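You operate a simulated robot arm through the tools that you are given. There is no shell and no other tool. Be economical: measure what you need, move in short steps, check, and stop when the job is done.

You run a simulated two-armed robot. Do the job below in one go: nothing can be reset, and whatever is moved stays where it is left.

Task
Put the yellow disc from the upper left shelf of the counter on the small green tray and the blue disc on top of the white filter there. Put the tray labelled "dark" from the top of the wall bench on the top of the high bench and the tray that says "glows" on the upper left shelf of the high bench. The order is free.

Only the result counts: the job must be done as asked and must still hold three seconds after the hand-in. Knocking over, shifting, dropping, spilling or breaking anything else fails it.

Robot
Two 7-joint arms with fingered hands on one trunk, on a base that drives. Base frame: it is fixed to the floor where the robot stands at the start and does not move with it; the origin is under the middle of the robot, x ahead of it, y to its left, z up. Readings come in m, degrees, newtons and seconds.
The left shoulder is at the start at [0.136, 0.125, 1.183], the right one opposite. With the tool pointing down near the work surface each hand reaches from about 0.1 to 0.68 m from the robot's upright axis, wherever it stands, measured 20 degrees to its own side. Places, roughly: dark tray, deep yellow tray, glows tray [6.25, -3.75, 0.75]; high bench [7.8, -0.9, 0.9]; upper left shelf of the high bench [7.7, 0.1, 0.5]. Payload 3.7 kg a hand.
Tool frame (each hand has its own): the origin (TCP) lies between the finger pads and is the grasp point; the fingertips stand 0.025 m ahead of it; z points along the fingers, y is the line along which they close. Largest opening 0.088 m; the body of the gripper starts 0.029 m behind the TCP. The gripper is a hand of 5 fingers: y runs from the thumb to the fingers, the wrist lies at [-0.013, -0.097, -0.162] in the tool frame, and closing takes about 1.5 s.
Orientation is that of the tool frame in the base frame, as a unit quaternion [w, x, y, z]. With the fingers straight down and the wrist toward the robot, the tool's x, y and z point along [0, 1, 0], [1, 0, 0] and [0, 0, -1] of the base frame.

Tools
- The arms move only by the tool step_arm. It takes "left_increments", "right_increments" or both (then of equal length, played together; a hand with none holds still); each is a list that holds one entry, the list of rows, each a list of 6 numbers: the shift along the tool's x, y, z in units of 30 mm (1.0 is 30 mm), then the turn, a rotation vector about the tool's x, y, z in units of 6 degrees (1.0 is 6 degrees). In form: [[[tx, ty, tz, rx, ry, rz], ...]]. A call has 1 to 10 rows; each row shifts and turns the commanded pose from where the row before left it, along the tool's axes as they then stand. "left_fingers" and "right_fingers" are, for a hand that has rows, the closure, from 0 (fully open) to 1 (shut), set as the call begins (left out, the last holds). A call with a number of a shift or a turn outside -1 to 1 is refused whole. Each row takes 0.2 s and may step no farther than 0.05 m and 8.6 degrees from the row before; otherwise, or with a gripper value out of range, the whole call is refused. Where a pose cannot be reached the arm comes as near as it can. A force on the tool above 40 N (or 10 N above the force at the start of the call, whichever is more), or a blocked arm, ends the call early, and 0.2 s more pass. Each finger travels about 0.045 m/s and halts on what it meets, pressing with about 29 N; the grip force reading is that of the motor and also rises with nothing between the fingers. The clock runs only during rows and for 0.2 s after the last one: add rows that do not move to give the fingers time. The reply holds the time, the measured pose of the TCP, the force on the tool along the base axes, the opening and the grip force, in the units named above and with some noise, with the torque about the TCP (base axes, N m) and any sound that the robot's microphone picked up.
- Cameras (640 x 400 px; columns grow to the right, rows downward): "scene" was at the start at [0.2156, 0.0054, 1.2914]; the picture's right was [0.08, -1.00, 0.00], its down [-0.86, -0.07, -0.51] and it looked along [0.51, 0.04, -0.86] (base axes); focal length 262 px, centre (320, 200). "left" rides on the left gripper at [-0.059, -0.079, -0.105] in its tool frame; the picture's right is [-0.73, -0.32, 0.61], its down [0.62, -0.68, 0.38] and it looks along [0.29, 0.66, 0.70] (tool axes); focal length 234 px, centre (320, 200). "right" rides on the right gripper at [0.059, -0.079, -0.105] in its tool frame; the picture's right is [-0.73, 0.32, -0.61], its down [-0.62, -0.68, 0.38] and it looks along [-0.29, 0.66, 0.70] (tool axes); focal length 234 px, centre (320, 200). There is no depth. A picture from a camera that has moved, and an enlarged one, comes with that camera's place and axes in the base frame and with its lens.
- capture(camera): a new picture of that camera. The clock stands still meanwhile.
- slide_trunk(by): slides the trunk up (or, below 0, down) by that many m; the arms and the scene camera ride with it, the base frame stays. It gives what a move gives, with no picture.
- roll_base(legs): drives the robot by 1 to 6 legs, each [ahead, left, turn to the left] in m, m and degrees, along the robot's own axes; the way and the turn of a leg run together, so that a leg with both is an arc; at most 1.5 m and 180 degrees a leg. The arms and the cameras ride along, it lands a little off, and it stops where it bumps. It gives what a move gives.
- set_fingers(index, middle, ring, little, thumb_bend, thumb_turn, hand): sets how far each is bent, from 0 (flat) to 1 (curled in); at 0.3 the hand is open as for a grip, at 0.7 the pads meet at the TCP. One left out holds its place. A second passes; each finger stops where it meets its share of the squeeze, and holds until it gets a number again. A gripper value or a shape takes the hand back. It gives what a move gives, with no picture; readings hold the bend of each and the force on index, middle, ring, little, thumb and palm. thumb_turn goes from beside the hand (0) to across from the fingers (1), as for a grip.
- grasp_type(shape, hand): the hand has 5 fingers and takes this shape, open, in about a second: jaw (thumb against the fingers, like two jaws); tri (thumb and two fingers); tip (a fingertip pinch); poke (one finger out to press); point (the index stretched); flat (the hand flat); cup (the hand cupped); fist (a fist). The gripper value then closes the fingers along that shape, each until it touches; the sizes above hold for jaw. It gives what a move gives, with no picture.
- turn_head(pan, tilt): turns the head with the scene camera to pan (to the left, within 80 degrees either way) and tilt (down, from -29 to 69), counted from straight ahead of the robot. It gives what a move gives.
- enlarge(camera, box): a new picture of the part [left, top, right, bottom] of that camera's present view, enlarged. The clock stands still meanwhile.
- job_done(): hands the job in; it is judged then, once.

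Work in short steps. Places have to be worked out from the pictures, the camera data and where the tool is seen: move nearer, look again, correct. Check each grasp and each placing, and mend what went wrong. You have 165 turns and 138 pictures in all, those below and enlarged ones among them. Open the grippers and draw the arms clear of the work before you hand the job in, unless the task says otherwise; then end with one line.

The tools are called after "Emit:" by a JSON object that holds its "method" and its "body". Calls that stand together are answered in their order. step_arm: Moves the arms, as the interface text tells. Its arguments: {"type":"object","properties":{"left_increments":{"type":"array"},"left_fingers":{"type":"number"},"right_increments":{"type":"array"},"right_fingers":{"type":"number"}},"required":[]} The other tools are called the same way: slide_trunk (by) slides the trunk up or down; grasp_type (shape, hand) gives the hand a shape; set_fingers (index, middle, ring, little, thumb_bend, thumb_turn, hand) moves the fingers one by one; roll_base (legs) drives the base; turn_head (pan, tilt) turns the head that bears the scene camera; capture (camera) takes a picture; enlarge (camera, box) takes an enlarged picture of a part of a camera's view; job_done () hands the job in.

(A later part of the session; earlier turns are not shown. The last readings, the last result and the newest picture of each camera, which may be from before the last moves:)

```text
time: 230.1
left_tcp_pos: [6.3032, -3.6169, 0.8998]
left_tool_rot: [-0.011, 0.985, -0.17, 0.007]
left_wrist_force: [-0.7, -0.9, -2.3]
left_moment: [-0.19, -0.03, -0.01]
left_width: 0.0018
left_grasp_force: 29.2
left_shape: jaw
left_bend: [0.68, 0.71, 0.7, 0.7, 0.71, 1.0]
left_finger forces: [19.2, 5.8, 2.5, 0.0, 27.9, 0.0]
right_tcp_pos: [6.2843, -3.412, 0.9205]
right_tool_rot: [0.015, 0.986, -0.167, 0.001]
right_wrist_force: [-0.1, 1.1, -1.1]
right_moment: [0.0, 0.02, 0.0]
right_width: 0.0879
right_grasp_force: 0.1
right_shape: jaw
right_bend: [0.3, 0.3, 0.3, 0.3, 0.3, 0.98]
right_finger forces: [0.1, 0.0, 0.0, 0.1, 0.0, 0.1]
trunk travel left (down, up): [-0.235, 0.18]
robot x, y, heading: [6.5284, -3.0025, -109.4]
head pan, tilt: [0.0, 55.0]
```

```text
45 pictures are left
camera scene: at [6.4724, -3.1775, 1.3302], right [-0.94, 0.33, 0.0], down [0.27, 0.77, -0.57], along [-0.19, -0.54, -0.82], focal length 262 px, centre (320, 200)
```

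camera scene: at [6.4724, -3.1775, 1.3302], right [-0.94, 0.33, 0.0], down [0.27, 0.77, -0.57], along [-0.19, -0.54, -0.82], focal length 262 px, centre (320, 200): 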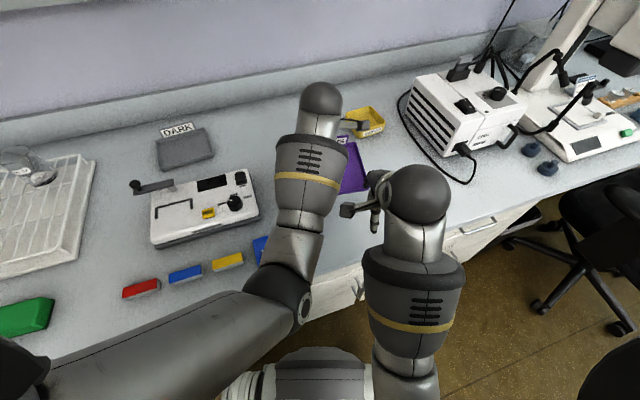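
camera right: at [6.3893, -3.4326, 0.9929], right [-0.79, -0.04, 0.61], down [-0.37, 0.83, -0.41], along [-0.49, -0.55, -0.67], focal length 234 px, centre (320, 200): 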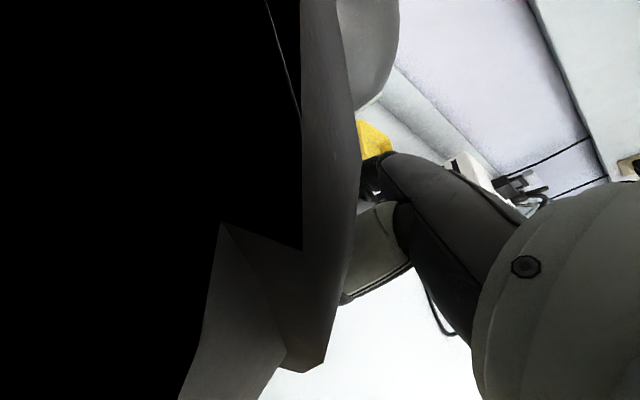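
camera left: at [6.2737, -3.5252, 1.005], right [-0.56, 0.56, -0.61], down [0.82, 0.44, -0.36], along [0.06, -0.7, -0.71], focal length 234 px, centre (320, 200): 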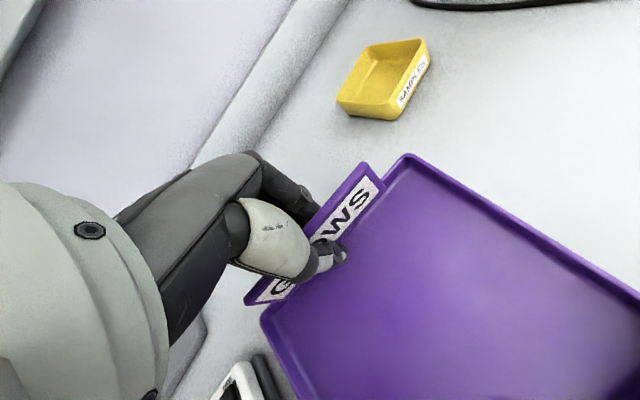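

The label pinch is stable. I back away from the bench and turn toward the high bench to look at it.

Emit:
{"method": "roll_base", "body": {"legs": [[-0.4, 0, 0]]}}

Emit:
{"method": "step_arm", "body": {"left_increments": [[[0, -0.8, 0, 0, 0, 0], [0, -0.8, 0, 0, 0, 0], [0, -0.8, 0, 0, 0, 0], [0, -0.8, 0, 0, 0, 0], [0, -0.8, 0, 0, 0, 0], [0, 0, 0, 0, 0, 0]]], "right_increments": [[[-0.5, -0.3, 0, 0, 0, 0], [-0.5, -0.3, 0, 0, 0, 0], [-0.5, -0.3, 0, 0, 0, 0], [-0.5, 0, 0, 0, 0, 0], [0, 0, 0, 0, 0, 0], [0, 0, 0, 0, 0, 0]]]}}

Emit:
{"method": "roll_base", "body": {"legs": [[0, 0, 129]]}}

Emit:
{"method": "turn_head", "body": {"pan": 0, "tilt": 25}}

Emit:
{"method": "capture", "body": {"camera": "scene"}}

```text
time: 232.6
left_tcp_pos: [6.4358, -3.2313, 0.8993]
left_tool_rot: [-0.011, 0.985, -0.174, 0.007]
left_wrist_force: [0.3, -0.8, -3.2]
left_moment: [-0.11, 0.01, -0.01]
left_width: 0.0017
left_grasp_force: 29.1
left_shape: jaw
left_bend: [0.68, 0.71, 0.7, 0.7, 0.71, 1.0]
left_finger forces: [19.2, 5.7, 2.3, 0.0, 27.9, 0.1]
right_tcp_pos: [6.4166, -3.0251, 0.9207]
right_tool_rot: [0.015, 0.986, -0.169, 0.001]
right_wrist_force: [0.8, 0.2, 0.1]
right_moment: [-0.03, 0.04, -0.04]
right_width: 0.0878
right_grasp_force: 0.1
right_shape: jaw
right_bend: [0.3, 0.3, 0.3, 0.3, 0.3, 0.98]
right_finger forces: [0.0, 0.1, 0.1, 0.0, 0.0, 0.0]
trunk travel left (down, up): [-0.235, 0.18]
robot x, y, heading: [6.6679, -2.6164, -109.5]
head pan, tilt: [0.0, 55.0]
```

```text
time: 234.0
left_tcp_pos: [6.4753, -3.1199, 0.9012]
left_tool_rot: [-0.01, 0.985, -0.173, 0.007]
left_wrist_force: [0.2, -0.3, -2.6]
left_moment: [-0.14, 0.01, 0.01]
left_width: 0.0018
left_grasp_force: 29.0
left_shape: jaw
left_bend: [0.68, 0.71, 0.7, 0.7, 0.71, 1.0]
left_finger forces: [19.3, 5.6, 2.4, 0.0, 27.8, 0.1]
right_tcp_pos: [6.3706, -2.9819, 0.9183]
right_tool_rot: [0.015, 0.985, -0.17, 0.001]
right_wrist_force: [0.3, -0.8, 0.3]
right_moment: [0.05, 0.01, -0.02]
right_width: 0.0878
right_grasp_force: 0.0
right_shape: jaw
right_bend: [0.3, 0.3, 0.3, 0.3, 0.3, 0.98]
right_finger forces: [0.0, 0.0, 0.1, 0.0, 0.0, 0.0]
trunk travel left (down, up): [-0.235, 0.18]
robot x, y, heading: [6.6658, -2.6135, -109.4]
head pan, tilt: [0.0, 55.0]
```

```text
time: 239.7
left_tcp_pos: [7.1853, -2.4595, 0.9016]
left_tool_rot: [-0.011, 0.589, 0.808, -0.007]
left_wrist_force: [0.0, -0.3, -2.3]
left_moment: [0.05, -0.12, 0.04]
left_width: 0.0016
left_grasp_force: 29.0
left_shape: jaw
left_bend: [0.68, 0.71, 0.7, 0.7, 0.71, 1.0]
left_finger forces: [18.7, 5.9, 2.3, 0.0, 26.4, 0.1]
right_tcp_pos: [7.1385, -2.6273, 0.9187]
right_tool_rot: [0.006, 0.585, 0.811, 0.013]
right_wrist_force: [0.1, 1.6, -0.4]
right_moment: [-0.01, -0.01, 0.0]
right_width: 0.0878
right_grasp_force: 0.0
right_shape: jaw
right_bend: [0.3, 0.3, 0.3, 0.3, 0.3, 0.98]
right_finger forces: [0.1, 0.0, 0.0, 0.1, 0.1, 0.0]
trunk travel left (down, up): [-0.235, 0.18]
robot x, y, heading: [6.6722, -2.6128, 18.1]
head pan, tilt: [0.0, 55.0]
```

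```text
time: 240.7
left_tcp_pos: [7.1851, -2.4604, 0.9033]
left_tool_rot: [-0.011, 0.59, 0.807, -0.006]
left_wrist_force: [0.0, -0.5, -2.7]
left_moment: [0.07, -0.14, 0.01]
left_width: 0.0021
left_grasp_force: 29.1
left_shape: jaw
left_bend: [0.68, 0.71, 0.7, 0.7, 0.71, 1.0]
left_finger forces: [18.8, 6.1, 2.3, 0.1, 26.5, 0.0]
right_tcp_pos: [7.1395, -2.629, 0.9192]
right_tool_rot: [0.005, 0.585, 0.811, 0.014]
right_wrist_force: [-0.4, 0.0, 0.6]
right_moment: [-0.01, 0.0, 0.0]
right_width: 0.0878
right_grasp_force: 0.0
right_shape: jaw
right_bend: [0.3, 0.3, 0.3, 0.3, 0.3, 0.98]
right_finger forces: [0.1, 0.0, 0.1, 0.0, 0.0, 0.0]
trunk travel left (down, up): [-0.235, 0.18]
robot x, y, heading: [6.6697, -2.6145, 18.1]
head pan, tilt: [0.0, 25.0]
```

```text
44 pictures are left
camera scene: at [6.8671, -2.5506, 1.3741], right [0.31, -0.95, 0.0], down [-0.4, -0.13, -0.91], along [0.86, 0.28, -0.42], focal length 262 px, centre (320, 200)
```

scene: 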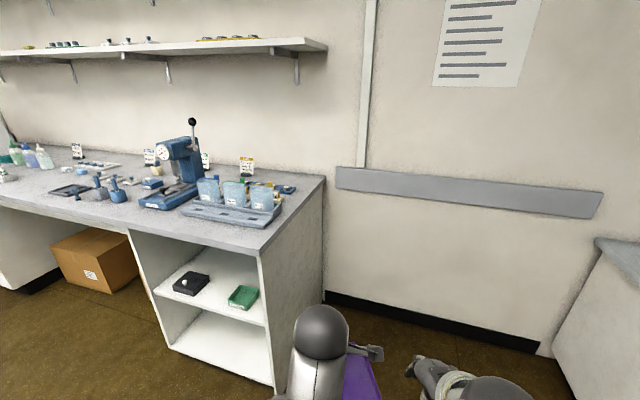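

The high bench's front edge is at x ≈ 7.43. I turn to face along the aisle (+y) and look.

Emit:
{"method": "roll_base", "body": {"legs": [[0, 0, 72]]}}

Emit:
{"method": "turn_head", "body": {"pan": -15, "tilt": 22}}

Emit:
{"method": "capture", "body": {"camera": "scene"}}

```text
time: 244.2
left_tcp_pos: [6.6799, -2.0765, 0.9025]
left_tool_rot: [-0.005, 0.001, 1.0, -0.011]
left_wrist_force: [0.3, -0.6, -4.2]
left_moment: [0.15, 0.06, -0.03]
left_width: 0.0015
left_grasp_force: 28.8
left_shape: jaw
left_bend: [0.68, 0.71, 0.7, 0.7, 0.71, 1.0]
left_finger forces: [18.5, 6.4, 2.2, 0.0, 26.3, 0.0]
right_tcp_pos: [6.8263, -2.1712, 0.9195]
right_tool_rot: [-0.003, -0.003, 1.0, 0.013]
right_wrist_force: [-0.3, -0.4, -0.6]
right_moment: [0.03, 0.0, -0.02]
right_width: 0.0878
right_grasp_force: 0.0
right_shape: jaw
right_bend: [0.3, 0.3, 0.3, 0.3, 0.3, 0.98]
right_finger forces: [0.0, 0.0, 0.0, 0.0, 0.0, 0.0]
trunk travel left (down, up): [-0.235, 0.18]
robot x, y, heading: [6.6717, -2.6154, 90.1]
head pan, tilt: [0.0, 25.0]
```

```text
time: 245.0
left_tcp_pos: [6.6796, -2.0768, 0.9015]
left_tool_rot: [-0.005, 0.001, 1.0, -0.011]
left_wrist_force: [1.3, 0.0, -2.5]
left_moment: [0.13, 0.02, 0.0]
left_width: 0.0014
left_grasp_force: 29.4
left_shape: jaw
left_bend: [0.68, 0.71, 0.7, 0.7, 0.71, 1.0]
left_finger forces: [18.6, 6.4, 2.2, 0.0, 26.3, 0.1]
right_tcp_pos: [6.825, -2.1709, 0.9199]
right_tool_rot: [-0.004, -0.002, 1.0, 0.014]
right_wrist_force: [-0.1, 0.1, -0.7]
right_moment: [0.02, 0.01, -0.01]
right_width: 0.0879
right_grasp_force: 0.0
right_shape: jaw
right_bend: [0.3, 0.3, 0.3, 0.3, 0.3, 0.98]
right_finger forces: [0.1, 0.0, 0.0, 0.1, 0.1, 0.0]
trunk travel left (down, up): [-0.235, 0.18]
robot x, y, heading: [6.6705, -2.6139, 90.4]
head pan, tilt: [-15.0, 22.0]
```

```text
43 pictures are left
camera scene: at [6.6931, -2.4106, 1.379], right [0.97, -0.25, 0.0], down [-0.1, -0.36, -0.93], along [0.24, 0.9, -0.37], focal length 262 px, centre (320, 200)
```

scene: 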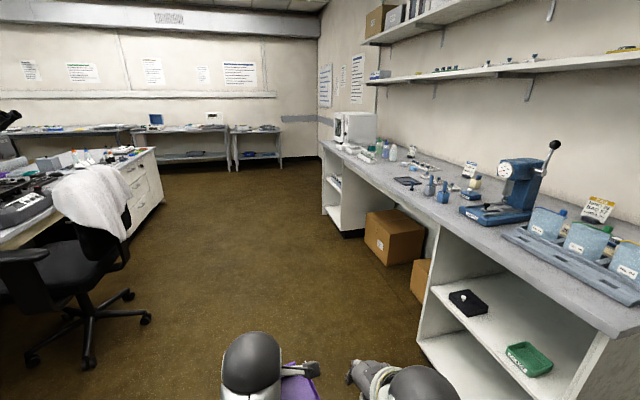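

The aisle is clear (chair leg at x ≈ 5.93 on the left). The left shelf unit is at the far end of the bench. I drive on 2.3 m.

Emit:
{"method": "roll_base", "body": {"legs": [[1.2, 0, 0], [1.1, 0, 0]]}}

Emit:
{"method": "turn_head", "body": {"pan": -60, "tilt": 30}}

Emit:
{"method": "capture", "body": {"camera": "scene"}}

```text
time: 256.4
left_tcp_pos: [6.6475, 0.2548, 0.9017]
left_tool_rot: [-0.005, -0.007, 1.0, -0.011]
left_wrist_force: [0.0, -0.7, -3.1]
left_moment: [0.14, 0.07, 0.0]
left_width: 0.0017
left_grasp_force: 29.0
left_shape: jaw
left_bend: [0.68, 0.71, 0.7, 0.7, 0.71, 1.0]
left_finger forces: [18.7, 6.7, 2.2, 0.0, 26.2, 0.0]
right_tcp_pos: [6.7933, 0.1623, 0.9177]
right_tool_rot: [-0.004, -0.012, 1.0, 0.014]
right_wrist_force: [-0.6, -1.1, -0.3]
right_moment: [0.01, -0.02, -0.04]
right_width: 0.0876
right_grasp_force: 0.0
right_shape: jaw
right_bend: [0.3, 0.3, 0.3, 0.3, 0.3, 0.98]
right_finger forces: [0.0, 0.0, 0.1, 0.0, 0.0, 0.1]
trunk travel left (down, up): [-0.235, 0.18]
robot x, y, heading: [6.6493, -0.2835, 91.3]
head pan, tilt: [-15.0, 22.0]
```

```text
time: 257.5
left_tcp_pos: [6.6468, 0.2542, 0.9011]
left_tool_rot: [-0.006, -0.008, 1.0, -0.011]
left_wrist_force: [0.3, -0.7, -3.0]
left_moment: [0.11, 0.07, 0.02]
left_width: 0.0017
left_grasp_force: 29.3
left_shape: jaw
left_bend: [0.68, 0.71, 0.7, 0.7, 0.71, 1.0]
left_finger forces: [18.6, 6.8, 2.3, 0.0, 26.4, 0.1]
right_tcp_pos: [6.7942, 0.162, 0.9194]
right_tool_rot: [-0.004, -0.013, 1.0, 0.014]
right_wrist_force: [-0.2, -0.5, 0.1]
right_moment: [0.03, 0.02, -0.01]
right_width: 0.088
right_grasp_force: 0.1
right_shape: jaw
right_bend: [0.3, 0.3, 0.3, 0.3, 0.3, 0.98]
right_finger forces: [0.1, 0.0, 0.1, 0.1, 0.0, 0.1]
trunk travel left (down, up): [-0.235, 0.18]
robot x, y, heading: [6.6482, -0.2856, 91.3]
head pan, tilt: [-60.0, 30.0]
```

```text
42 pictures are left
camera scene: at [6.7224, -0.1228, 1.3662], right [0.52, -0.85, 0.0], down [-0.43, -0.26, -0.87], along [0.74, 0.45, -0.5], focal length 262 px, centre (320, 200)
```

scene: 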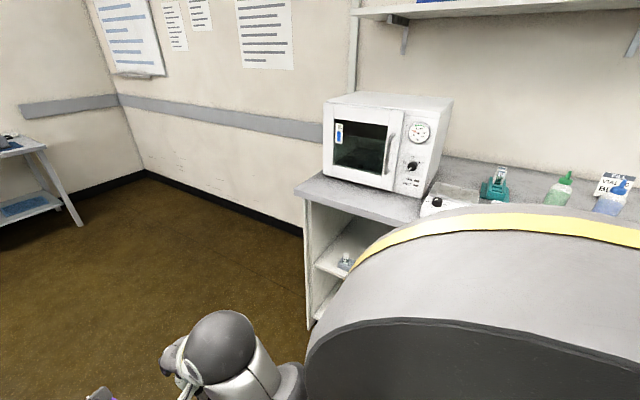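

The left unit spans to y ≈ 0.41. I turn to face it and look at the upper shelf.

Emit:
{"method": "roll_base", "body": {"legs": [[0, 0, -91.3]]}}

Emit:
{"method": "turn_head", "body": {"pan": 15, "tilt": 40}}

Emit:
{"method": "capture", "body": {"camera": "scene"}}

```text
time: 261.9
left_tcp_pos: [7.1848, -0.3262, 0.9018]
left_tool_rot: [-0.012, 0.727, 0.687, -0.004]
left_wrist_force: [-0.7, 0.5, -2.8]
left_moment: [0.05, -0.13, 0.02]
left_width: 0.0017
left_grasp_force: 28.9
left_shape: jaw
left_bend: [0.68, 0.71, 0.7, 0.7, 0.71, 1.0]
left_finger forces: [18.4, 7.2, 2.2, 0.0, 25.9, 0.1]
right_tcp_pos: [7.0814, -0.4655, 0.9195]
right_tool_rot: [0.008, 0.724, 0.689, 0.013]
right_wrist_force: [-0.2, 0.7, -0.5]
right_moment: [0.0, 0.01, -0.02]
right_width: 0.0877
right_grasp_force: 0.1
right_shape: jaw
right_bend: [0.3, 0.3, 0.3, 0.3, 0.3, 0.98]
right_finger forces: [0.0, 0.0, 0.1, 0.1, 0.1, 0.0]
trunk travel left (down, up): [-0.235, 0.18]
robot x, y, heading: [6.6454, -0.2821, -3.0]
head pan, tilt: [-60.0, 30.0]
```

```text
time: 263.4
left_tcp_pos: [7.1836, -0.326, 0.9016]
left_tool_rot: [-0.012, 0.727, 0.686, -0.004]
left_wrist_force: [-0.4, -0.6, -3.2]
left_moment: [0.01, -0.1, 0.02]
left_width: 0.0016
left_grasp_force: 29.2
left_shape: jaw
left_bend: [0.68, 0.71, 0.7, 0.7, 0.71, 1.0]
left_finger forces: [18.4, 7.2, 2.3, 0.0, 26.0, 0.0]
right_tcp_pos: [7.0808, -0.4666, 0.9194]
right_tool_rot: [0.007, 0.725, 0.689, 0.012]
right_wrist_force: [-1.0, -0.3, 0.5]
right_moment: [0.03, -0.02, -0.01]
right_width: 0.0879
right_grasp_force: 0.2
right_shape: jaw
right_bend: [0.3, 0.3, 0.3, 0.3, 0.3, 0.98]
right_finger forces: [0.0, 0.1, 0.0, 0.0, 0.1, 0.0]
trunk travel left (down, up): [-0.235, 0.18]
robot x, y, heading: [6.6462, -0.2875, -2.9]
head pan, tilt: [15.0, 40.0]
```

```text
41 pictures are left
camera scene: at [6.8463, -0.2734, 1.3509], right [0.21, -0.98, 0.0], down [-0.63, -0.13, -0.77], along [0.75, 0.16, -0.64], focal length 262 px, centre (320, 200)
```

scene: 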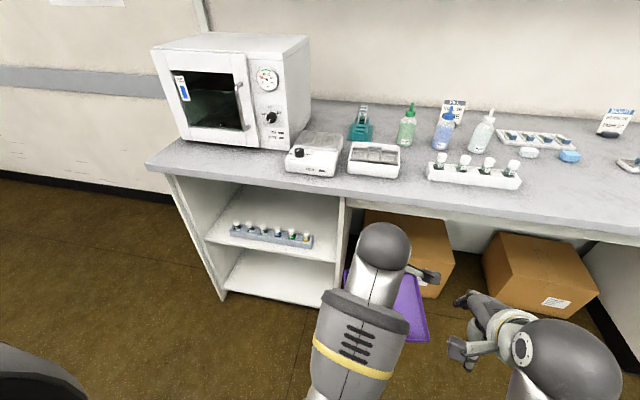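

The upper left shelf holds a vial rack toward the middle/back. I enlarge it to measure the free room.

Emit:
{"method": "enlarge", "body": {"camera": "scene", "box": [150, 160, 360, 300]}}

```text
2.86 times, centred on (255, 230) of scene
camera zoom: at [6.8463, -0.2734, 1.3509], right [0.21, -0.98, 0.0], down [-0.63, -0.13, -0.77], along [0.75, 0.16, -0.64], focal length 749 px, centre (506, 114)
```

zoom: 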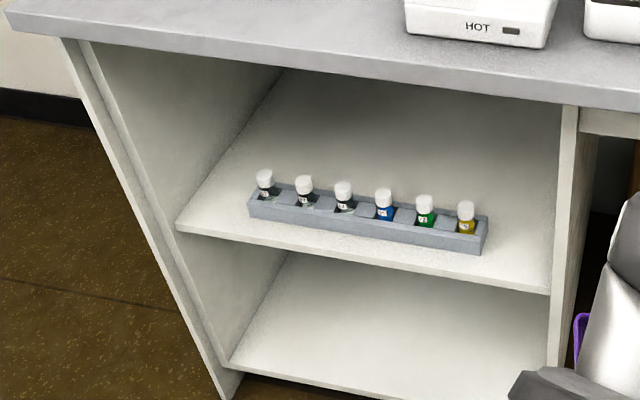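

The rack stands at the shelf front (x 7.52–7.57, y -0.09–0.27, vial tops z ≈ 0.585); behind it is free to x ≈ 7.84. The tray must pass over the vials and go down behind. I straighten the heading, lower the trunk and bring the left hand to the left (y ≈ 0.1).

Emit:
{"method": "roll_base", "body": {"legs": [[0, 0.09, 2.9]]}}

Emit:
{"method": "step_arm", "body": {"left_increments": [[[0.8, 0, 0, 0, 0, 0], [0.8, 0, 0, 0, 0, 0], [0.8, 0, 0, 0, 0, 0], [0.8, 0, 0, 0, 0, 0], [0.8, 0, 0, 0, 0, 0], [0.8, 0, 0, 0, 0, 0], [0.8, 0, 0, 0, 0, 0], [0.8, 0, 0, 0, 0, 0], [0.8, 0, 0, 0, 0, 0], [0, 0, 0, 0, 0, 0]]]}}

Emit:
{"method": "slide_trunk", "body": {"by": -0.2}}

Emit:
{"method": "capture", "body": {"camera": "left"}}

```text
time: 264.9
left_tcp_pos: [7.1881, -0.208, 0.9008]
left_tool_rot: [-0.012, 0.71, 0.705, -0.004]
left_wrist_force: [-0.5, 0.3, -2.9]
left_moment: [0.03, -0.13, -0.01]
left_width: 0.0015
left_grasp_force: 28.8
left_shape: jaw
left_bend: [0.68, 0.71, 0.7, 0.7, 0.71, 1.0]
left_finger forces: [18.6, 7.4, 2.4, 0.0, 26.1, 0.0]
right_tcp_pos: [7.0928, -0.3521, 0.9189]
right_tool_rot: [0.008, 0.706, 0.708, 0.013]
right_wrist_force: [0.8, -0.1, 0.6]
right_moment: [0.01, 0.04, -0.02]
right_width: 0.088
right_grasp_force: 0.0
right_shape: jaw
right_bend: [0.3, 0.3, 0.3, 0.3, 0.3, 0.98]
right_finger forces: [0.1, 0.0, 0.0, 0.1, 0.0, 0.1]
trunk travel left (down, up): [-0.235, 0.18]
robot x, y, heading: [6.6512, -0.199, 0.0]
head pan, tilt: [15.0, 40.0]
```

```text
time: 267.1
left_tcp_pos: [7.1898, 0.0079, 0.9047]
left_tool_rot: [-0.012, 0.709, 0.705, -0.004]
left_wrist_force: [0.0, 0.5, -3.0]
left_moment: [0.06, -0.16, 0.0]
left_width: 0.0017
left_grasp_force: 28.9
left_shape: jaw
left_bend: [0.68, 0.71, 0.7, 0.7, 0.71, 1.0]
left_finger forces: [18.8, 8.1, 2.6, 0.1, 26.1, 0.1]
right_tcp_pos: [7.0928, -0.355, 0.9187]
right_tool_rot: [0.007, 0.707, 0.707, 0.012]
right_wrist_force: [0.1, -0.2, -0.5]
right_moment: [-0.03, -0.02, 0.01]
right_width: 0.0877
right_grasp_force: 0.1
right_shape: jaw
right_bend: [0.3, 0.3, 0.3, 0.3, 0.3, 0.98]
right_finger forces: [0.1, 0.1, 0.0, 0.1, 0.0, 0.1]
trunk travel left (down, up): [-0.235, 0.18]
robot x, y, heading: [6.6503, -0.1968, 0.2]
head pan, tilt: [15.0, 40.0]
```

```text
time: 269.2
left_tcp_pos: [7.1679, 0.0058, 0.6538]
left_tool_rot: [-0.072, 0.707, 0.701, -0.065]
left_wrist_force: [0.3, -0.1, -2.9]
left_moment: [0.07, -0.17, -0.02]
left_width: 0.0017
left_grasp_force: 29.3
left_shape: jaw
left_bend: [0.68, 0.71, 0.7, 0.7, 0.71, 1.0]
left_finger forces: [19.2, 8.4, 2.4, 0.0, 26.0, 0.1]
right_tcp_pos: [7.0184, -0.3547, 0.5818]
right_tool_rot: [-0.195, 0.679, 0.681, -0.192]
right_wrist_force: [-0.6, 0.2, -0.2]
right_moment: [-0.01, -0.02, 0.0]
right_width: 0.088
right_grasp_force: 0.1
right_shape: jaw
right_bend: [0.3, 0.3, 0.3, 0.3, 0.3, 0.98]
right_finger forces: [0.0, 0.1, 0.0, 0.0, 0.1, 0.1]
trunk travel left (down, up): [-0.035, 0.38]
robot x, y, heading: [6.6514, -0.1971, 0.0]
head pan, tilt: [15.0, 40.0]
```

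```text
39 pictures are left
camera left: at [7.1117, -0.0525, 0.7711], right [-0.44, -0.72, -0.54], down [-0.74, 0.63, -0.24], along [0.51, 0.29, -0.81], focal length 234 px, centre (320, 200)
```

left: 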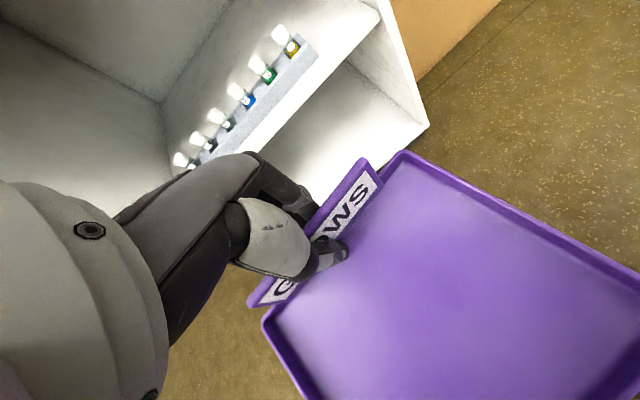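

The slide tilted both hands back; I straighten them (left 11°, right 32°), and shift the left to y ≈ 0.09.

Emit:
{"method": "step_arm", "body": {"left_increments": [[[0.6, 0, -0.1, -0.62, 0, 0], [0.6, 0, -0.1, -0.62, 0, 0], [0.6, 0, -0.1, -0.62, 0, 0], [0.6, 0, 0, 0, 0, 0], [0.4, 0, 0, 0, 0, 0], [0, 0, 0, 0, 0, 0]]], "right_increments": [[[0, 0, -0.3, -0.9, 0, 0], [0, 0, -0.3, -0.9, 0, 0], [0, 0, -0.3, -0.9, 0, 0], [0, 0, -0.3, -0.9, 0, 0], [0, 0, 0, -0.9, 0, 0], [0, 0, 0, -0.8, 0, 0]]]}}

Emit:
{"method": "enlarge", "body": {"camera": "left", "box": [0, 0, 640, 400]}}

```text
time: 270.6
left_tcp_pos: [7.1743, 0.0926, 0.6587]
left_tool_rot: [-0.002, 0.71, 0.704, 0.004]
left_wrist_force: [-0.8, -0.4, -3.4]
left_moment: [0.06, -0.16, -0.01]
left_width: 0.0015
left_grasp_force: 28.8
left_shape: jaw
left_bend: [0.68, 0.71, 0.7, 0.7, 0.71, 1.0]
left_finger forces: [19.0, 8.0, 2.7, 0.1, 26.2, 0.1]
left hand out of reach, approached as far as the arm can: row 1
right_tcp_pos: [7.0456, -0.3514, 0.5798]
right_tool_rot: [-0.002, 0.708, 0.706, 0.003]
right_wrist_force: [-0.1, -0.6, -0.1]
right_moment: [-0.03, 0.02, 0.0]
right_width: 0.0878
right_grasp_force: 0.1
right_shape: jaw
right_bend: [0.3, 0.3, 0.3, 0.3, 0.3, 0.98]
right_finger forces: [0.1, 0.0, 0.1, 0.1, 0.0, 0.0]
right hand out of reach, approached as far as the arm can: row 1, 2, 3, 4
trunk travel left (down, up): [-0.035, 0.38]
robot x, y, heading: [6.6485, -0.1983, 0.1]
head pan, tilt: [15.0, 40.0]
```

```text
1.00 times, centred on (320, 200) of left (not enlarged: the box is as wide or as high as the picture)
camera zoom: at [7.0948, 0.0333, 0.7628], right [-0.33, -0.72, -0.61], down [-0.68, 0.63, -0.38], along [0.66, 0.29, -0.69], focal length 234 px, centre (320, 200)
```

zoom: 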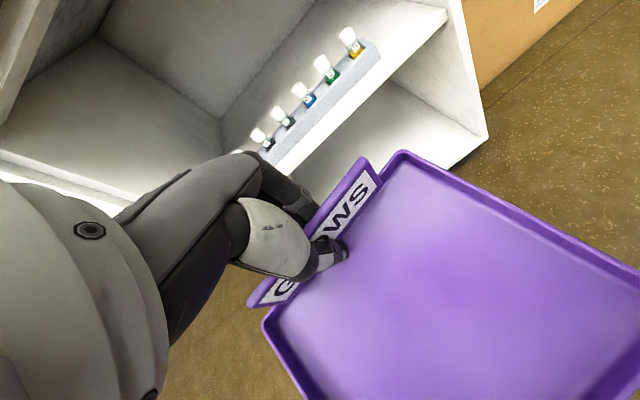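

Shelf z comes out ≈ 0.48. I lower the hand slightly to 0.648 and drive forward 0.325; the tray then enters above the rack.

Emit:
{"method": "step_arm", "body": {"left_increments": [[[0.15, 0, 0.35, 0, 0, 0], [0, 0, 0, 0, 0, 0]]]}}

Emit:
{"method": "roll_base", "body": {"legs": [[0.325, 0, 0]]}}

Emit:
{"method": "capture", "body": {"camera": "left"}}

```text
time: 271.2
left_tcp_pos: [7.1724, 0.0964, 0.648]
left_tool_rot: [-0.003, 0.71, 0.704, 0.004]
left_wrist_force: [0.2, -0.1, -2.7]
left_moment: [0.05, -0.13, -0.02]
left_width: 0.0014
left_grasp_force: 28.8
left_shape: jaw
left_bend: [0.68, 0.71, 0.7, 0.7, 0.71, 1.0]
left_finger forces: [18.9, 8.1, 2.5, 0.0, 26.2, 0.0]
right_tcp_pos: [7.0449, -0.3513, 0.5783]
right_tool_rot: [-0.001, 0.708, 0.706, 0.002]
right_wrist_force: [0.2, -0.6, -0.3]
right_moment: [-0.01, 0.01, 0.02]
right_width: 0.088
right_grasp_force: 0.1
right_shape: jaw
right_bend: [0.3, 0.3, 0.3, 0.3, 0.3, 0.98]
right_finger forces: [0.0, 0.0, 0.0, 0.0, 0.0, 0.1]
trunk travel left (down, up): [-0.035, 0.38]
robot x, y, heading: [6.6476, -0.1963, 0.1]
head pan, tilt: [15.0, 40.0]
```

```text
time: 273.4
left_tcp_pos: [7.5029, 0.096, 0.6475]
left_tool_rot: [-0.002, 0.71, 0.704, 0.003]
left_wrist_force: [0.1, -0.1, -3.8]
left_moment: [0.1, -0.07, -0.01]
left_width: 0.0015
left_grasp_force: 29.2
left_shape: jaw
left_bend: [0.68, 0.71, 0.7, 0.7, 0.71, 1.0]
left_finger forces: [19.0, 8.2, 2.5, 0.0, 26.2, 0.1]
right_tcp_pos: [7.3716, -0.3515, 0.58]
right_tool_rot: [-0.002, 0.708, 0.706, 0.002]
right_wrist_force: [0.2, 0.1, 0.0]
right_moment: [-0.03, 0.01, 0.0]
right_width: 0.0878
right_grasp_force: 0.0
right_shape: jaw
right_bend: [0.3, 0.3, 0.3, 0.3, 0.3, 0.98]
right_finger forces: [0.0, 0.0, 0.1, 0.1, 0.0, 0.0]
trunk travel left (down, up): [-0.035, 0.38]
robot x, y, heading: [6.9785, -0.1977, 0.1]
head pan, tilt: [15.0, 40.0]
```

```text
37 pictures are left
camera left: at [7.4233, 0.0372, 0.752], right [-0.33, -0.72, -0.61], down [-0.68, 0.63, -0.38], along [0.66, 0.29, -0.69], focal length 234 px, centre (320, 200)
```

left: 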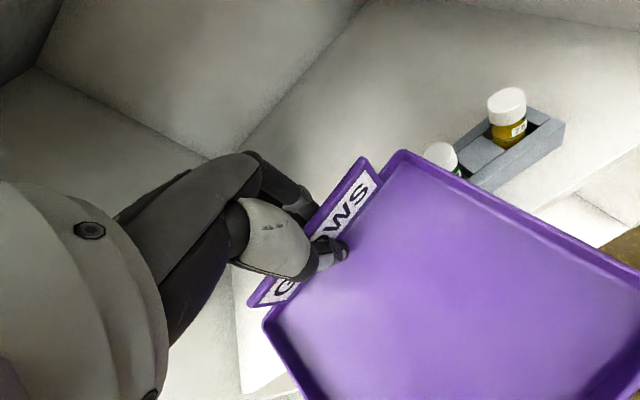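

Cap tops are at z ≈ 0.565 and the rack's back edge at x ≈ 7.575. I move the tray 0.243 m further in, above the vials, watching forces.

Emit:
{"method": "step_arm", "body": {"left_increments": [[[0, 0.9, 0, 0, 0, 0], [0, 0.9, 0, 0, 0, 0], [0, 0.9, 0, 0, 0, 0], [0, 0.9, 0, 0, 0, 0], [0, 0.9, 0, 0, 0, 0], [0, 0, 0, 0, 0, 0]]]}}

Emit:
{"method": "capture", "body": {"camera": "left"}}

```text
time: 274.8
left_tcp_pos: [7.6381, 0.0951, 0.6473]
left_tool_rot: [-0.002, 0.71, 0.704, 0.003]
left_wrist_force: [0.0, 0.8, -3.8]
left_moment: [0.05, -0.14, -0.02]
left_width: 0.0014
left_grasp_force: 28.4
left_shape: jaw
left_bend: [0.68, 0.71, 0.7, 0.7, 0.71, 1.0]
left_finger forces: [19.1, 8.6, 2.3, 0.1, 26.2, 0.0]
right_tcp_pos: [7.3718, -0.3519, 0.5781]
right_tool_rot: [-0.002, 0.707, 0.707, 0.002]
right_wrist_force: [0.3, -0.3, 0.2]
right_moment: [-0.02, -0.05, 0.0]
right_width: 0.0878
right_grasp_force: 0.0
right_shape: jaw
right_bend: [0.3, 0.3, 0.3, 0.3, 0.3, 0.98]
right_finger forces: [0.0, 0.1, 0.0, 0.0, 0.1, 0.1]
trunk travel left (down, up): [-0.035, 0.38]
robot x, y, heading: [6.9761, -0.1971, -0.3]
head pan, tilt: [15.0, 40.0]
```

```text
36 pictures are left
camera left: at [7.5593, 0.036, 0.752], right [-0.33, -0.72, -0.61], down [-0.68, 0.63, -0.38], along [0.66, 0.29, -0.69], focal length 234 px, centre (320, 200)
```

left: 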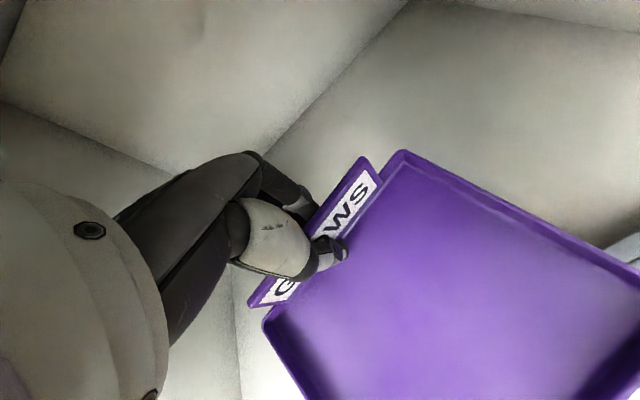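

No contact; the shelf floor behind is empty and deep (back wall x ≈ 8.05). I go the remaining 0.125.

Emit:
{"method": "step_arm", "body": {"left_increments": [[[0, 0.9, 0, 0, 0, 0], [0, 0.9, 0, 0, 0, 0], [0, 0.9, 0, 0, 0, 0], [0, 0.9, 0, 0, 0, 0], [0, 0.6, 0, 0, 0, 0], [0, 0, 0, 0, 0, 0]]]}}

Emit:
{"method": "capture", "body": {"camera": "left"}}

```text
time: 276.2
left_tcp_pos: [7.7636, 0.0926, 0.6466]
left_tool_rot: [-0.002, 0.711, 0.704, 0.003]
left_wrist_force: [0.3, 0.7, -2.4]
left_moment: [0.02, -0.15, -0.02]
left_width: 0.0015
left_grasp_force: 28.5
left_shape: jaw
left_bend: [0.68, 0.71, 0.7, 0.7, 0.71, 1.0]
left_finger forces: [19.2, 9.2, 2.2, 0.0, 26.1, 0.0]
right_tcp_pos: [7.3722, -0.3515, 0.5787]
right_tool_rot: [-0.003, 0.708, 0.707, 0.002]
right_wrist_force: [-0.9, 0.1, 0.4]
right_moment: [0.0, 0.0, 0.0]
right_width: 0.0879
right_grasp_force: 0.0
right_shape: jaw
right_bend: [0.3, 0.3, 0.3, 0.3, 0.3, 0.98]
right_finger forces: [0.0, 0.1, 0.1, 0.1, 0.0, 0.1]
trunk travel left (down, up): [-0.035, 0.38]
robot x, y, heading: [6.9771, -0.1951, 0.2]
head pan, tilt: [15.0, 40.0]
```

```text
35 pictures are left
camera left: at [7.6851, 0.034, 0.7517], right [-0.33, -0.72, -0.61], down [-0.68, 0.63, -0.38], along [0.66, 0.29, -0.69], focal length 234 px, centre (320, 200)
```

left: 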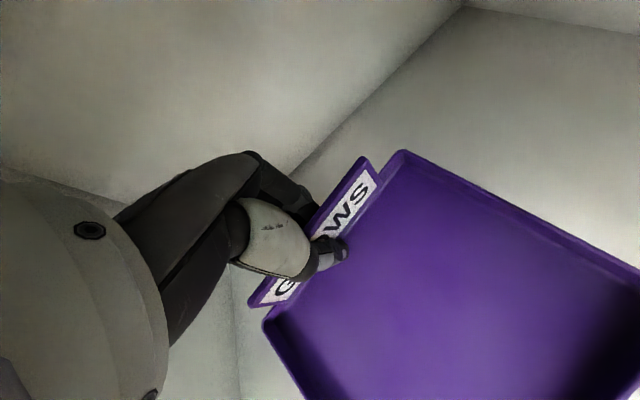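

Tray front is now at x ≈ 7.634, beyond the rack. I lower it.

Emit:
{"method": "step_arm", "body": {"left_increments": [[[0, 0, 0.8, 0, 0, 0], [0, 0, 0.8, 0, 0, 0], [0, 0, 0.8, 0, 0, 0], [0, 0, 0.8, 0, 0, 0], [0, 0, 0, 0, 0, 0]]]}}

Emit:
{"method": "step_arm", "body": {"left_increments": [[[0, 0, 0.25, 0, 0, 0], [0, 0, 0.25, 0, 0, 0], [0, 0, 0, 0, 0, 0]]]}}

Emit:
{"method": "step_arm", "body": {"left_increments": [[[0, 0, 0.2, 0, 0, 0], [0, 0, 0.2, 0, 0, 0], [0, 0, 0, 0, 0, 0]]]}}

```text
time: 277.4
left_tcp_pos: [7.7634, 0.0942, 0.5516]
left_tool_rot: [-0.003, 0.711, 0.703, 0.004]
left_wrist_force: [0.4, 0.1, -3.8]
left_moment: [-0.01, -0.07, 0.01]
left_width: 0.0014
left_grasp_force: 29.0
left_shape: jaw
left_bend: [0.68, 0.71, 0.7, 0.7, 0.71, 1.0]
left_finger forces: [19.5, 9.2, 2.3, 0.1, 25.6, 0.0]
right_tcp_pos: [7.3714, -0.3529, 0.5788]
right_tool_rot: [-0.002, 0.708, 0.706, 0.001]
right_wrist_force: [-1.1, 0.2, 0.4]
right_moment: [0.03, -0.01, -0.01]
right_width: 0.0879
right_grasp_force: 0.1
right_shape: jaw
right_bend: [0.3, 0.3, 0.3, 0.3, 0.3, 0.98]
right_finger forces: [0.0, 0.1, 0.0, 0.0, 0.1, 0.0]
trunk travel left (down, up): [-0.035, 0.38]
robot x, y, heading: [6.9777, -0.1962, -0.0]
head pan, tilt: [15.0, 40.0]
```

```text
time: 278.2
left_tcp_pos: [7.7619, 0.0945, 0.5361]
left_tool_rot: [-0.002, 0.71, 0.704, 0.003]
left_wrist_force: [0.0, -0.5, -2.4]
left_moment: [-0.06, -0.06, 0.0]
left_width: 0.0016
left_grasp_force: 28.8
left_shape: jaw
left_bend: [0.68, 0.71, 0.7, 0.7, 0.72, 1.0]
left_finger forces: [19.6, 10.2, 2.0, 0.0, 24.8, 0.0]
right_tcp_pos: [7.3727, -0.353, 0.5796]
right_tool_rot: [-0.002, 0.708, 0.707, 0.003]
right_wrist_force: [-0.5, 0.1, 0.1]
right_moment: [0.02, 0.03, 0.0]
right_width: 0.0878
right_grasp_force: 0.1
right_shape: jaw
right_bend: [0.3, 0.3, 0.3, 0.3, 0.3, 0.98]
right_finger forces: [0.1, 0.1, 0.0, 0.0, 0.1, 0.0]
trunk travel left (down, up): [-0.035, 0.38]
robot x, y, heading: [6.9764, -0.1935, -0.1]
head pan, tilt: [15.0, 40.0]
```

```text
time: 279.0
left_tcp_pos: [7.763, 0.0941, 0.5252]
left_tool_rot: [-0.002, 0.711, 0.704, 0.004]
left_wrist_force: [-0.7, 0.8, -1.0]
left_moment: [-0.06, 0.02, -0.04]
left_width: 0.0017
left_grasp_force: 29.2
left_shape: jaw
left_bend: [0.67, 0.71, 0.7, 0.7, 0.72, 1.0]
left_finger forces: [18.3, 9.5, 2.1, 0.1, 28.1, 0.1]
right_tcp_pos: [7.3725, -0.3515, 0.5798]
right_tool_rot: [-0.002, 0.708, 0.706, 0.002]
right_wrist_force: [-0.9, -0.1, 0.5]
right_moment: [0.03, -0.01, 0.03]
right_width: 0.0879
right_grasp_force: 0.1
right_shape: jaw
right_bend: [0.3, 0.3, 0.3, 0.3, 0.3, 0.98]
right_finger forces: [0.0, 0.0, 0.1, 0.1, 0.0, 0.1]
trunk travel left (down, up): [-0.035, 0.38]
robot x, y, heading: [6.9758, -0.1963, 0.2]
head pan, tilt: [15.0, 40.0]
```

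The front edge is already touching (weight drops to 1 N). A few more small steps down.

Emit:
{"method": "step_arm", "body": {"left_increments": [[[0, 0, 0.2, 0, 0, 0], [0, 0, 0, 0, 0, 0]]]}}

Emit:
{"method": "step_arm", "body": {"left_increments": [[[0, 0, 0.15, 0, 0, 0], [0, 0, 0, 0, 0, 0]]]}}

Emit:
{"method": "step_arm", "body": {"left_increments": [[[0, 0, 0.12, 0, 0, 0], [0, 0, 0, 0, 0, 0]]]}}

```text
time: 279.6
left_tcp_pos: [7.7636, 0.0944, 0.5195]
left_tool_rot: [-0.002, 0.711, 0.704, 0.005]
left_wrist_force: [-1.0, 1.2, 1.1]
left_moment: [-0.03, 0.06, 0.0]
left_width: 0.0016
left_grasp_force: 29.3
left_shape: jaw
left_bend: [0.67, 0.71, 0.7, 0.7, 0.72, 1.0]
left_finger forces: [17.7, 5.4, 2.2, 0.0, 31.5, 0.0]
right_tcp_pos: [7.3743, -0.3518, 0.5795]
right_tool_rot: [-0.001, 0.708, 0.706, 0.002]
right_wrist_force: [-1.0, 0.1, 0.0]
right_moment: [-0.01, -0.01, -0.02]
right_width: 0.0877
right_grasp_force: 0.0
right_shape: jaw
right_bend: [0.3, 0.3, 0.3, 0.3, 0.3, 0.98]
right_finger forces: [0.0, 0.0, 0.0, 0.1, 0.1, 0.0]
trunk travel left (down, up): [-0.035, 0.38]
robot x, y, heading: [6.9759, -0.1959, 0.2]
head pan, tilt: [15.0, 40.0]
```

```text
time: 280.2
left_tcp_pos: [7.764, 0.0947, 0.5187]
left_tool_rot: [0.001, 0.71, 0.705, 0.007]
left_wrist_force: [-6.0, 0.6, 20.1]
left_moment: [-0.18, 0.31, -0.12]
left_width: 0.0017
left_grasp_force: 28.7
left_shape: jaw
left_bend: [0.67, 0.71, 0.7, 0.7, 0.72, 1.0]
left_finger forces: [17.7, 5.7, 2.2, 0.1, 50.1, 0.0]
right_tcp_pos: [7.3715, -0.3523, 0.581]
right_tool_rot: [-0.002, 0.708, 0.706, 0.003]
right_wrist_force: [0.6, 0.3, -0.1]
right_moment: [0.0, 0.02, -0.01]
right_width: 0.0879
right_grasp_force: 0.0
right_shape: jaw
right_bend: [0.3, 0.3, 0.3, 0.3, 0.3, 0.98]
right_finger forces: [0.0, 0.0, 0.0, 0.0, 0.1, 0.0]
trunk travel left (down, up): [-0.035, 0.38]
robot x, y, heading: [6.9813, -0.1967, 0.2]
head pan, tilt: [15.0, 40.0]
```

```text
time: 281.0
left_tcp_pos: [7.7671, 0.0971, 0.5186]
left_tool_rot: [0.004, 0.709, 0.705, 0.01]
left_wrist_force: [-2.3, -0.7, 18.1]
left_moment: [-0.17, 0.16, -0.13]
left_width: 0.0023
left_grasp_force: 29.1
left_shape: jaw
left_bend: [0.67, 0.71, 0.7, 0.7, 0.72, 1.0]
left_finger forces: [18.3, 6.4, 2.6, 0.1, 46.5, 0.0]
right_tcp_pos: [7.3705, -0.3517, 0.5794]
right_tool_rot: [-0.003, 0.708, 0.706, 0.003]
right_wrist_force: [-0.2, 0.6, 0.6]
right_moment: [0.0, 0.02, 0.02]
right_width: 0.0878
right_grasp_force: 0.2
right_shape: jaw
right_bend: [0.3, 0.3, 0.3, 0.3, 0.3, 0.98]
right_finger forces: [0.1, 0.0, 0.0, 0.1, 0.0, 0.1]
trunk travel left (down, up): [-0.035, 0.38]
robot x, y, heading: [6.9762, -0.1957, -0.1]
head pan, tilt: [15.0, 40.0]
stopped in row 2 (left hand): the force on the tool passed its limit at 40 N (the readings are from after the stop); the commanded pose is now the measured one
```

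The tray stands on the shelf (firm contact at z 0.519). I ease up 2 mm and open the hand.

Emit:
{"method": "step_arm", "body": {"left_increments": [[[0, 0, -0.08, 0, 0, 0], [0, 0, 0, 0, 0, 0]]]}}

Emit:
{"method": "step_arm", "body": {"left_increments": [[[0, 0, 0, 0, 0, 0], [0, 0, 0, 0, 0, 0], [0, 0, 0, 0, 0, 0], [0, 0, 0, 0, 0, 0], [0, 0, 0, 0, 0, 0], [0, 0, 0, 0, 0, 0], [0, 0, 0, 0, 0, 0]]], "left_fingers": 0}}

Emit:
{"method": "capture", "body": {"camera": "left"}}

```text
time: 281.6
left_tcp_pos: [7.7669, 0.0953, 0.518]
left_tool_rot: [0.002, 0.711, 0.703, 0.008]
left_wrist_force: [5.8, 1.3, 15.0]
left_moment: [-0.01, -0.1, -0.09]
left_width: 0.0025
left_grasp_force: 29.1
left_shape: jaw
left_bend: [0.66, 0.71, 0.7, 0.7, 0.73, 1.0]
left_finger forces: [19.6, 10.0, 3.5, 0.1, 35.7, 0.1]
right_tcp_pos: [7.3717, -0.3534, 0.579]
right_tool_rot: [-0.001, 0.708, 0.706, 0.002]
right_wrist_force: [-0.6, -0.2, -0.2]
right_moment: [-0.02, 0.02, -0.03]
right_width: 0.0879
right_grasp_force: 0.0
right_shape: jaw
right_bend: [0.3, 0.3, 0.3, 0.3, 0.3, 0.98]
right_finger forces: [0.0, 0.0, 0.0, 0.1, 0.1, 0.0]
trunk travel left (down, up): [-0.035, 0.38]
robot x, y, heading: [6.9763, -0.1958, -0.1]
head pan, tilt: [15.0, 40.0]
```

```text
time: 283.2
left_tcp_pos: [7.7652, 0.0961, 0.5162]
left_tool_rot: [0.0, 0.71, 0.704, 0.006]
left_wrist_force: [0.2, -0.9, -0.9]
left_moment: [0.04, 0.0, -0.02]
left_width: 0.0878
left_grasp_force: 0.0
left_shape: jaw
left_bend: [0.3, 0.3, 0.3, 0.3, 0.3, 0.98]
left_finger forces: [0.1, 0.1, 0.1, 0.1, 0.1, 0.0]
right_tcp_pos: [7.3716, -0.3508, 0.579]
right_tool_rot: [-0.003, 0.708, 0.707, 0.002]
right_wrist_force: [-0.5, 0.0, 0.0]
right_moment: [0.02, -0.03, 0.0]
right_width: 0.0877
right_grasp_force: 0.1
right_shape: jaw
right_bend: [0.3, 0.3, 0.3, 0.3, 0.3, 0.98]
right_finger forces: [0.0, 0.0, 0.0, 0.0, 0.0, 0.1]
trunk travel left (down, up): [-0.035, 0.38]
robot x, y, heading: [6.9754, -0.1945, -0.0]
head pan, tilt: [15.0, 40.0]
```

```text
34 pictures are left
camera left: at [7.6859, 0.0363, 0.6195], right [-0.32, -0.72, -0.62], down [-0.67, 0.63, -0.38], along [0.67, 0.29, -0.69], focal length 234 px, centre (320, 200)
```

left: 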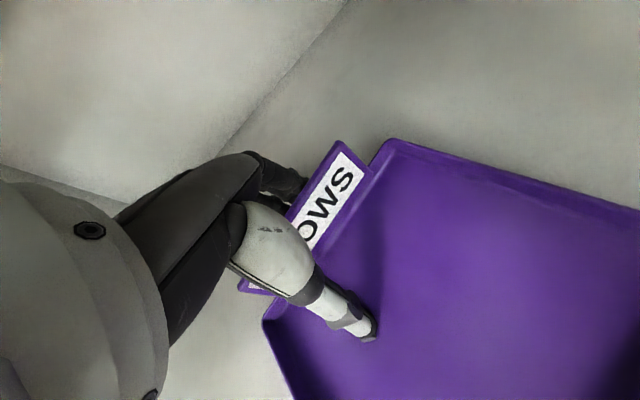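

Released. I lift straight up to z ≈ 0.645 and withdraw level over the vials.

Emit:
{"method": "step_arm", "body": {"left_increments": [[[0, 0, -0.5, 0, 0, 0], [0, 0, -0.8, 0, 0, 0], [0, 0, -0.9, 0, 0, 0], [0, 0, -0.9, 0, 0, 0], [0, 0, -0.9, 0, 0, 0], [0, 0, -0.3, 0, 0, 0], [0, 0, 0, 0, 0, 0]]]}}

Emit:
{"method": "step_arm", "body": {"left_increments": [[[0, -0.9, 0, 0, 0, 0], [0, -0.9, 0, 0, 0, 0], [0, -0.9, 0, 0, 0, 0], [0, -0.9, 0, 0, 0, 0], [0, -0.9, 0, 0, 0, 0], [0, -0.9, 0, 0, 0, 0], [0, -0.9, 0, 0, 0, 0], [0, -0.9, 0, 0, 0, 0], [0, -0.9, 0, 0, 0, 0], [0, 0, 0, 0, 0, 0]]]}}

Emit:
{"method": "capture", "body": {"camera": "left"}}

```text
time: 284.8
left_tcp_pos: [7.7641, 0.0952, 0.6446]
left_tool_rot: [0.001, 0.71, 0.704, 0.007]
left_wrist_force: [-0.6, 0.1, 0.7]
left_moment: [0.0, -0.01, 0.03]
left_width: 0.0877
left_grasp_force: 0.0
left_shape: jaw
left_bend: [0.3, 0.3, 0.3, 0.3, 0.3, 0.98]
left_finger forces: [0.0, 0.0, 0.0, 0.0, 0.0, 0.0]
right_tcp_pos: [7.3721, -0.3517, 0.5784]
right_tool_rot: [-0.002, 0.707, 0.707, 0.002]
right_wrist_force: [0.1, 0.3, 0.3]
right_moment: [-0.01, 0.03, -0.02]
right_width: 0.0881
right_grasp_force: 0.0
right_shape: jaw
right_bend: [0.3, 0.3, 0.3, 0.3, 0.3, 0.98]
right_finger forces: [0.0, 0.0, 0.0, 0.0, 0.0, 0.0]
trunk travel left (down, up): [-0.035, 0.38]
robot x, y, heading: [6.9736, -0.1971, 0.2]
head pan, tilt: [15.0, 40.0]
```

```text
time: 287.0
left_tcp_pos: [7.5201, 0.0979, 0.643]
left_tool_rot: [0.001, 0.71, 0.704, 0.006]
left_wrist_force: [1.0, 0.4, -0.7]
left_moment: [-0.04, 0.0, -0.03]
left_width: 0.0879
left_grasp_force: 0.0
left_shape: jaw
left_bend: [0.3, 0.3, 0.3, 0.3, 0.3, 0.98]
left_finger forces: [0.0, 0.1, 0.0, 0.1, 0.0, 0.0]
right_tcp_pos: [7.3712, -0.3516, 0.5787]
right_tool_rot: [-0.002, 0.708, 0.706, 0.002]
right_wrist_force: [-0.4, -0.3, 0.8]
right_moment: [-0.03, -0.01, 0.03]
right_width: 0.0879
right_grasp_force: 0.1
right_shape: jaw
right_bend: [0.3, 0.3, 0.3, 0.3, 0.3, 0.98]
right_finger forces: [0.0, 0.1, 0.0, 0.0, 0.0, 0.0]
trunk travel left (down, up): [-0.035, 0.38]
robot x, y, heading: [6.9774, -0.1987, 0.1]
head pan, tilt: [15.0, 40.0]
```

```text
33 pictures are left
camera left: at [7.4406, 0.0384, 0.7461], right [-0.32, -0.72, -0.62], down [-0.67, 0.63, -0.38], along [0.67, 0.29, -0.69], focal length 234 px, centre (320, 200)
```

left: 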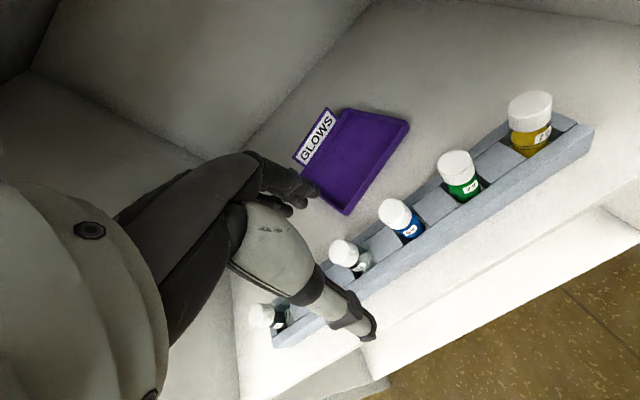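

GLOWS stands behind the rack, vials untouched. I back out, raise the trunk and look along the bench top for a free place for DARK.

Emit:
{"method": "roll_base", "body": {"legs": [[-0.33, 0, 0]]}}

Emit:
{"method": "slide_trunk", "body": {"by": 0.2}}

Emit:
{"method": "turn_head", "body": {"pan": -40, "tilt": 25}}

Emit:
{"method": "capture", "body": {"camera": "scene"}}

```text
time: 289.1
left_tcp_pos: [7.1973, 0.0975, 0.6428]
left_tool_rot: [0.0, 0.71, 0.704, 0.007]
left_wrist_force: [0.0, 0.3, 0.8]
left_moment: [-0.01, 0.0, -0.03]
left_width: 0.0879
left_grasp_force: 0.1
left_shape: jaw
left_bend: [0.3, 0.3, 0.3, 0.3, 0.3, 0.98]
left_finger forces: [0.0, 0.0, 0.0, 0.1, 0.0, 0.0]
right_tcp_pos: [7.0492, -0.3517, 0.5787]
right_tool_rot: [-0.001, 0.708, 0.707, 0.002]
right_wrist_force: [-0.7, 0.4, 0.8]
right_moment: [-0.01, -0.02, 0.03]
right_width: 0.0878
right_grasp_force: 0.1
right_shape: jaw
right_bend: [0.3, 0.3, 0.3, 0.3, 0.3, 0.98]
right_finger forces: [0.0, 0.0, 0.0, 0.0, 0.0, 0.0]
trunk travel left (down, up): [-0.035, 0.38]
robot x, y, heading: [6.6518, -0.201, 0.0]
head pan, tilt: [15.0, 40.0]
```

```text
time: 291.3
left_tcp_pos: [7.1972, 0.0961, 0.8412]
left_tool_rot: [-0.001, 0.711, 0.704, 0.005]
left_wrist_force: [0.7, -0.5, 0.3]
left_moment: [0.0, -0.01, 0.03]
left_width: 0.088
left_grasp_force: 0.1
left_shape: jaw
left_bend: [0.3, 0.3, 0.3, 0.3, 0.3, 0.98]
left_finger forces: [0.0, 0.1, 0.0, 0.1, 0.0, 0.0]
right_tcp_pos: [7.0492, -0.352, 0.7779]
right_tool_rot: [-0.003, 0.707, 0.707, 0.002]
right_wrist_force: [-0.3, 0.1, -0.3]
right_moment: [0.01, 0.01, -0.04]
right_width: 0.0878
right_grasp_force: 0.1
right_shape: jaw
right_bend: [0.3, 0.3, 0.3, 0.3, 0.3, 0.98]
right_finger forces: [0.1, 0.0, 0.0, 0.0, 0.1, 0.0]
trunk travel left (down, up): [-0.235, 0.18]
robot x, y, heading: [6.6563, -0.194, 0.3]
head pan, tilt: [15.0, 40.0]
```

```text
time: 292.5
left_tcp_pos: [7.1964, 0.0982, 0.8413]
left_tool_rot: [0.001, 0.711, 0.703, 0.007]
left_wrist_force: [0.5, -0.8, 0.2]
left_moment: [-0.03, -0.01, -0.01]
left_width: 0.0878
left_grasp_force: 0.1
left_shape: jaw
left_bend: [0.3, 0.3, 0.3, 0.3, 0.3, 0.98]
left_finger forces: [0.0, 0.1, 0.0, 0.0, 0.1, 0.0]
right_tcp_pos: [7.0494, -0.3519, 0.7798]
right_tool_rot: [-0.002, 0.708, 0.707, 0.002]
right_wrist_force: [-0.3, -0.2, 0.1]
right_moment: [0.0, -0.02, 0.01]
right_width: 0.0878
right_grasp_force: 0.1
right_shape: jaw
right_bend: [0.3, 0.3, 0.3, 0.3, 0.3, 0.98]
right_finger forces: [0.0, 0.1, 0.1, 0.0, 0.1, 0.0]
trunk travel left (down, up): [-0.235, 0.18]
robot x, y, heading: [6.6558, -0.1957, 0.0]
head pan, tilt: [-40.0, 25.0]
```

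```text
32 pictures are left
camera scene: at [6.8402, -0.2554, 1.3742], right [-0.64, -0.77, 0.0], down [-0.32, 0.27, -0.91], along [0.7, -0.58, -0.42], focal length 262 px, centre (320, 200)
```

scene: 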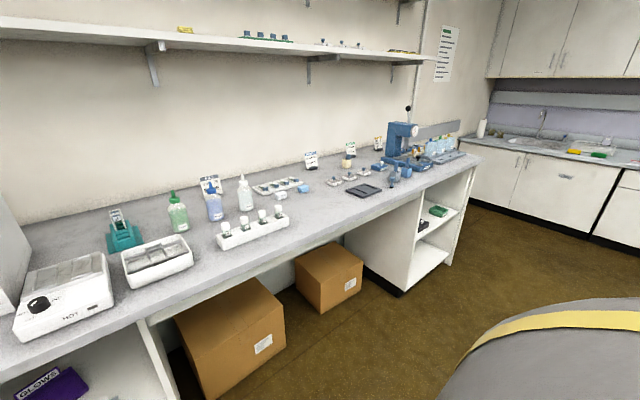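

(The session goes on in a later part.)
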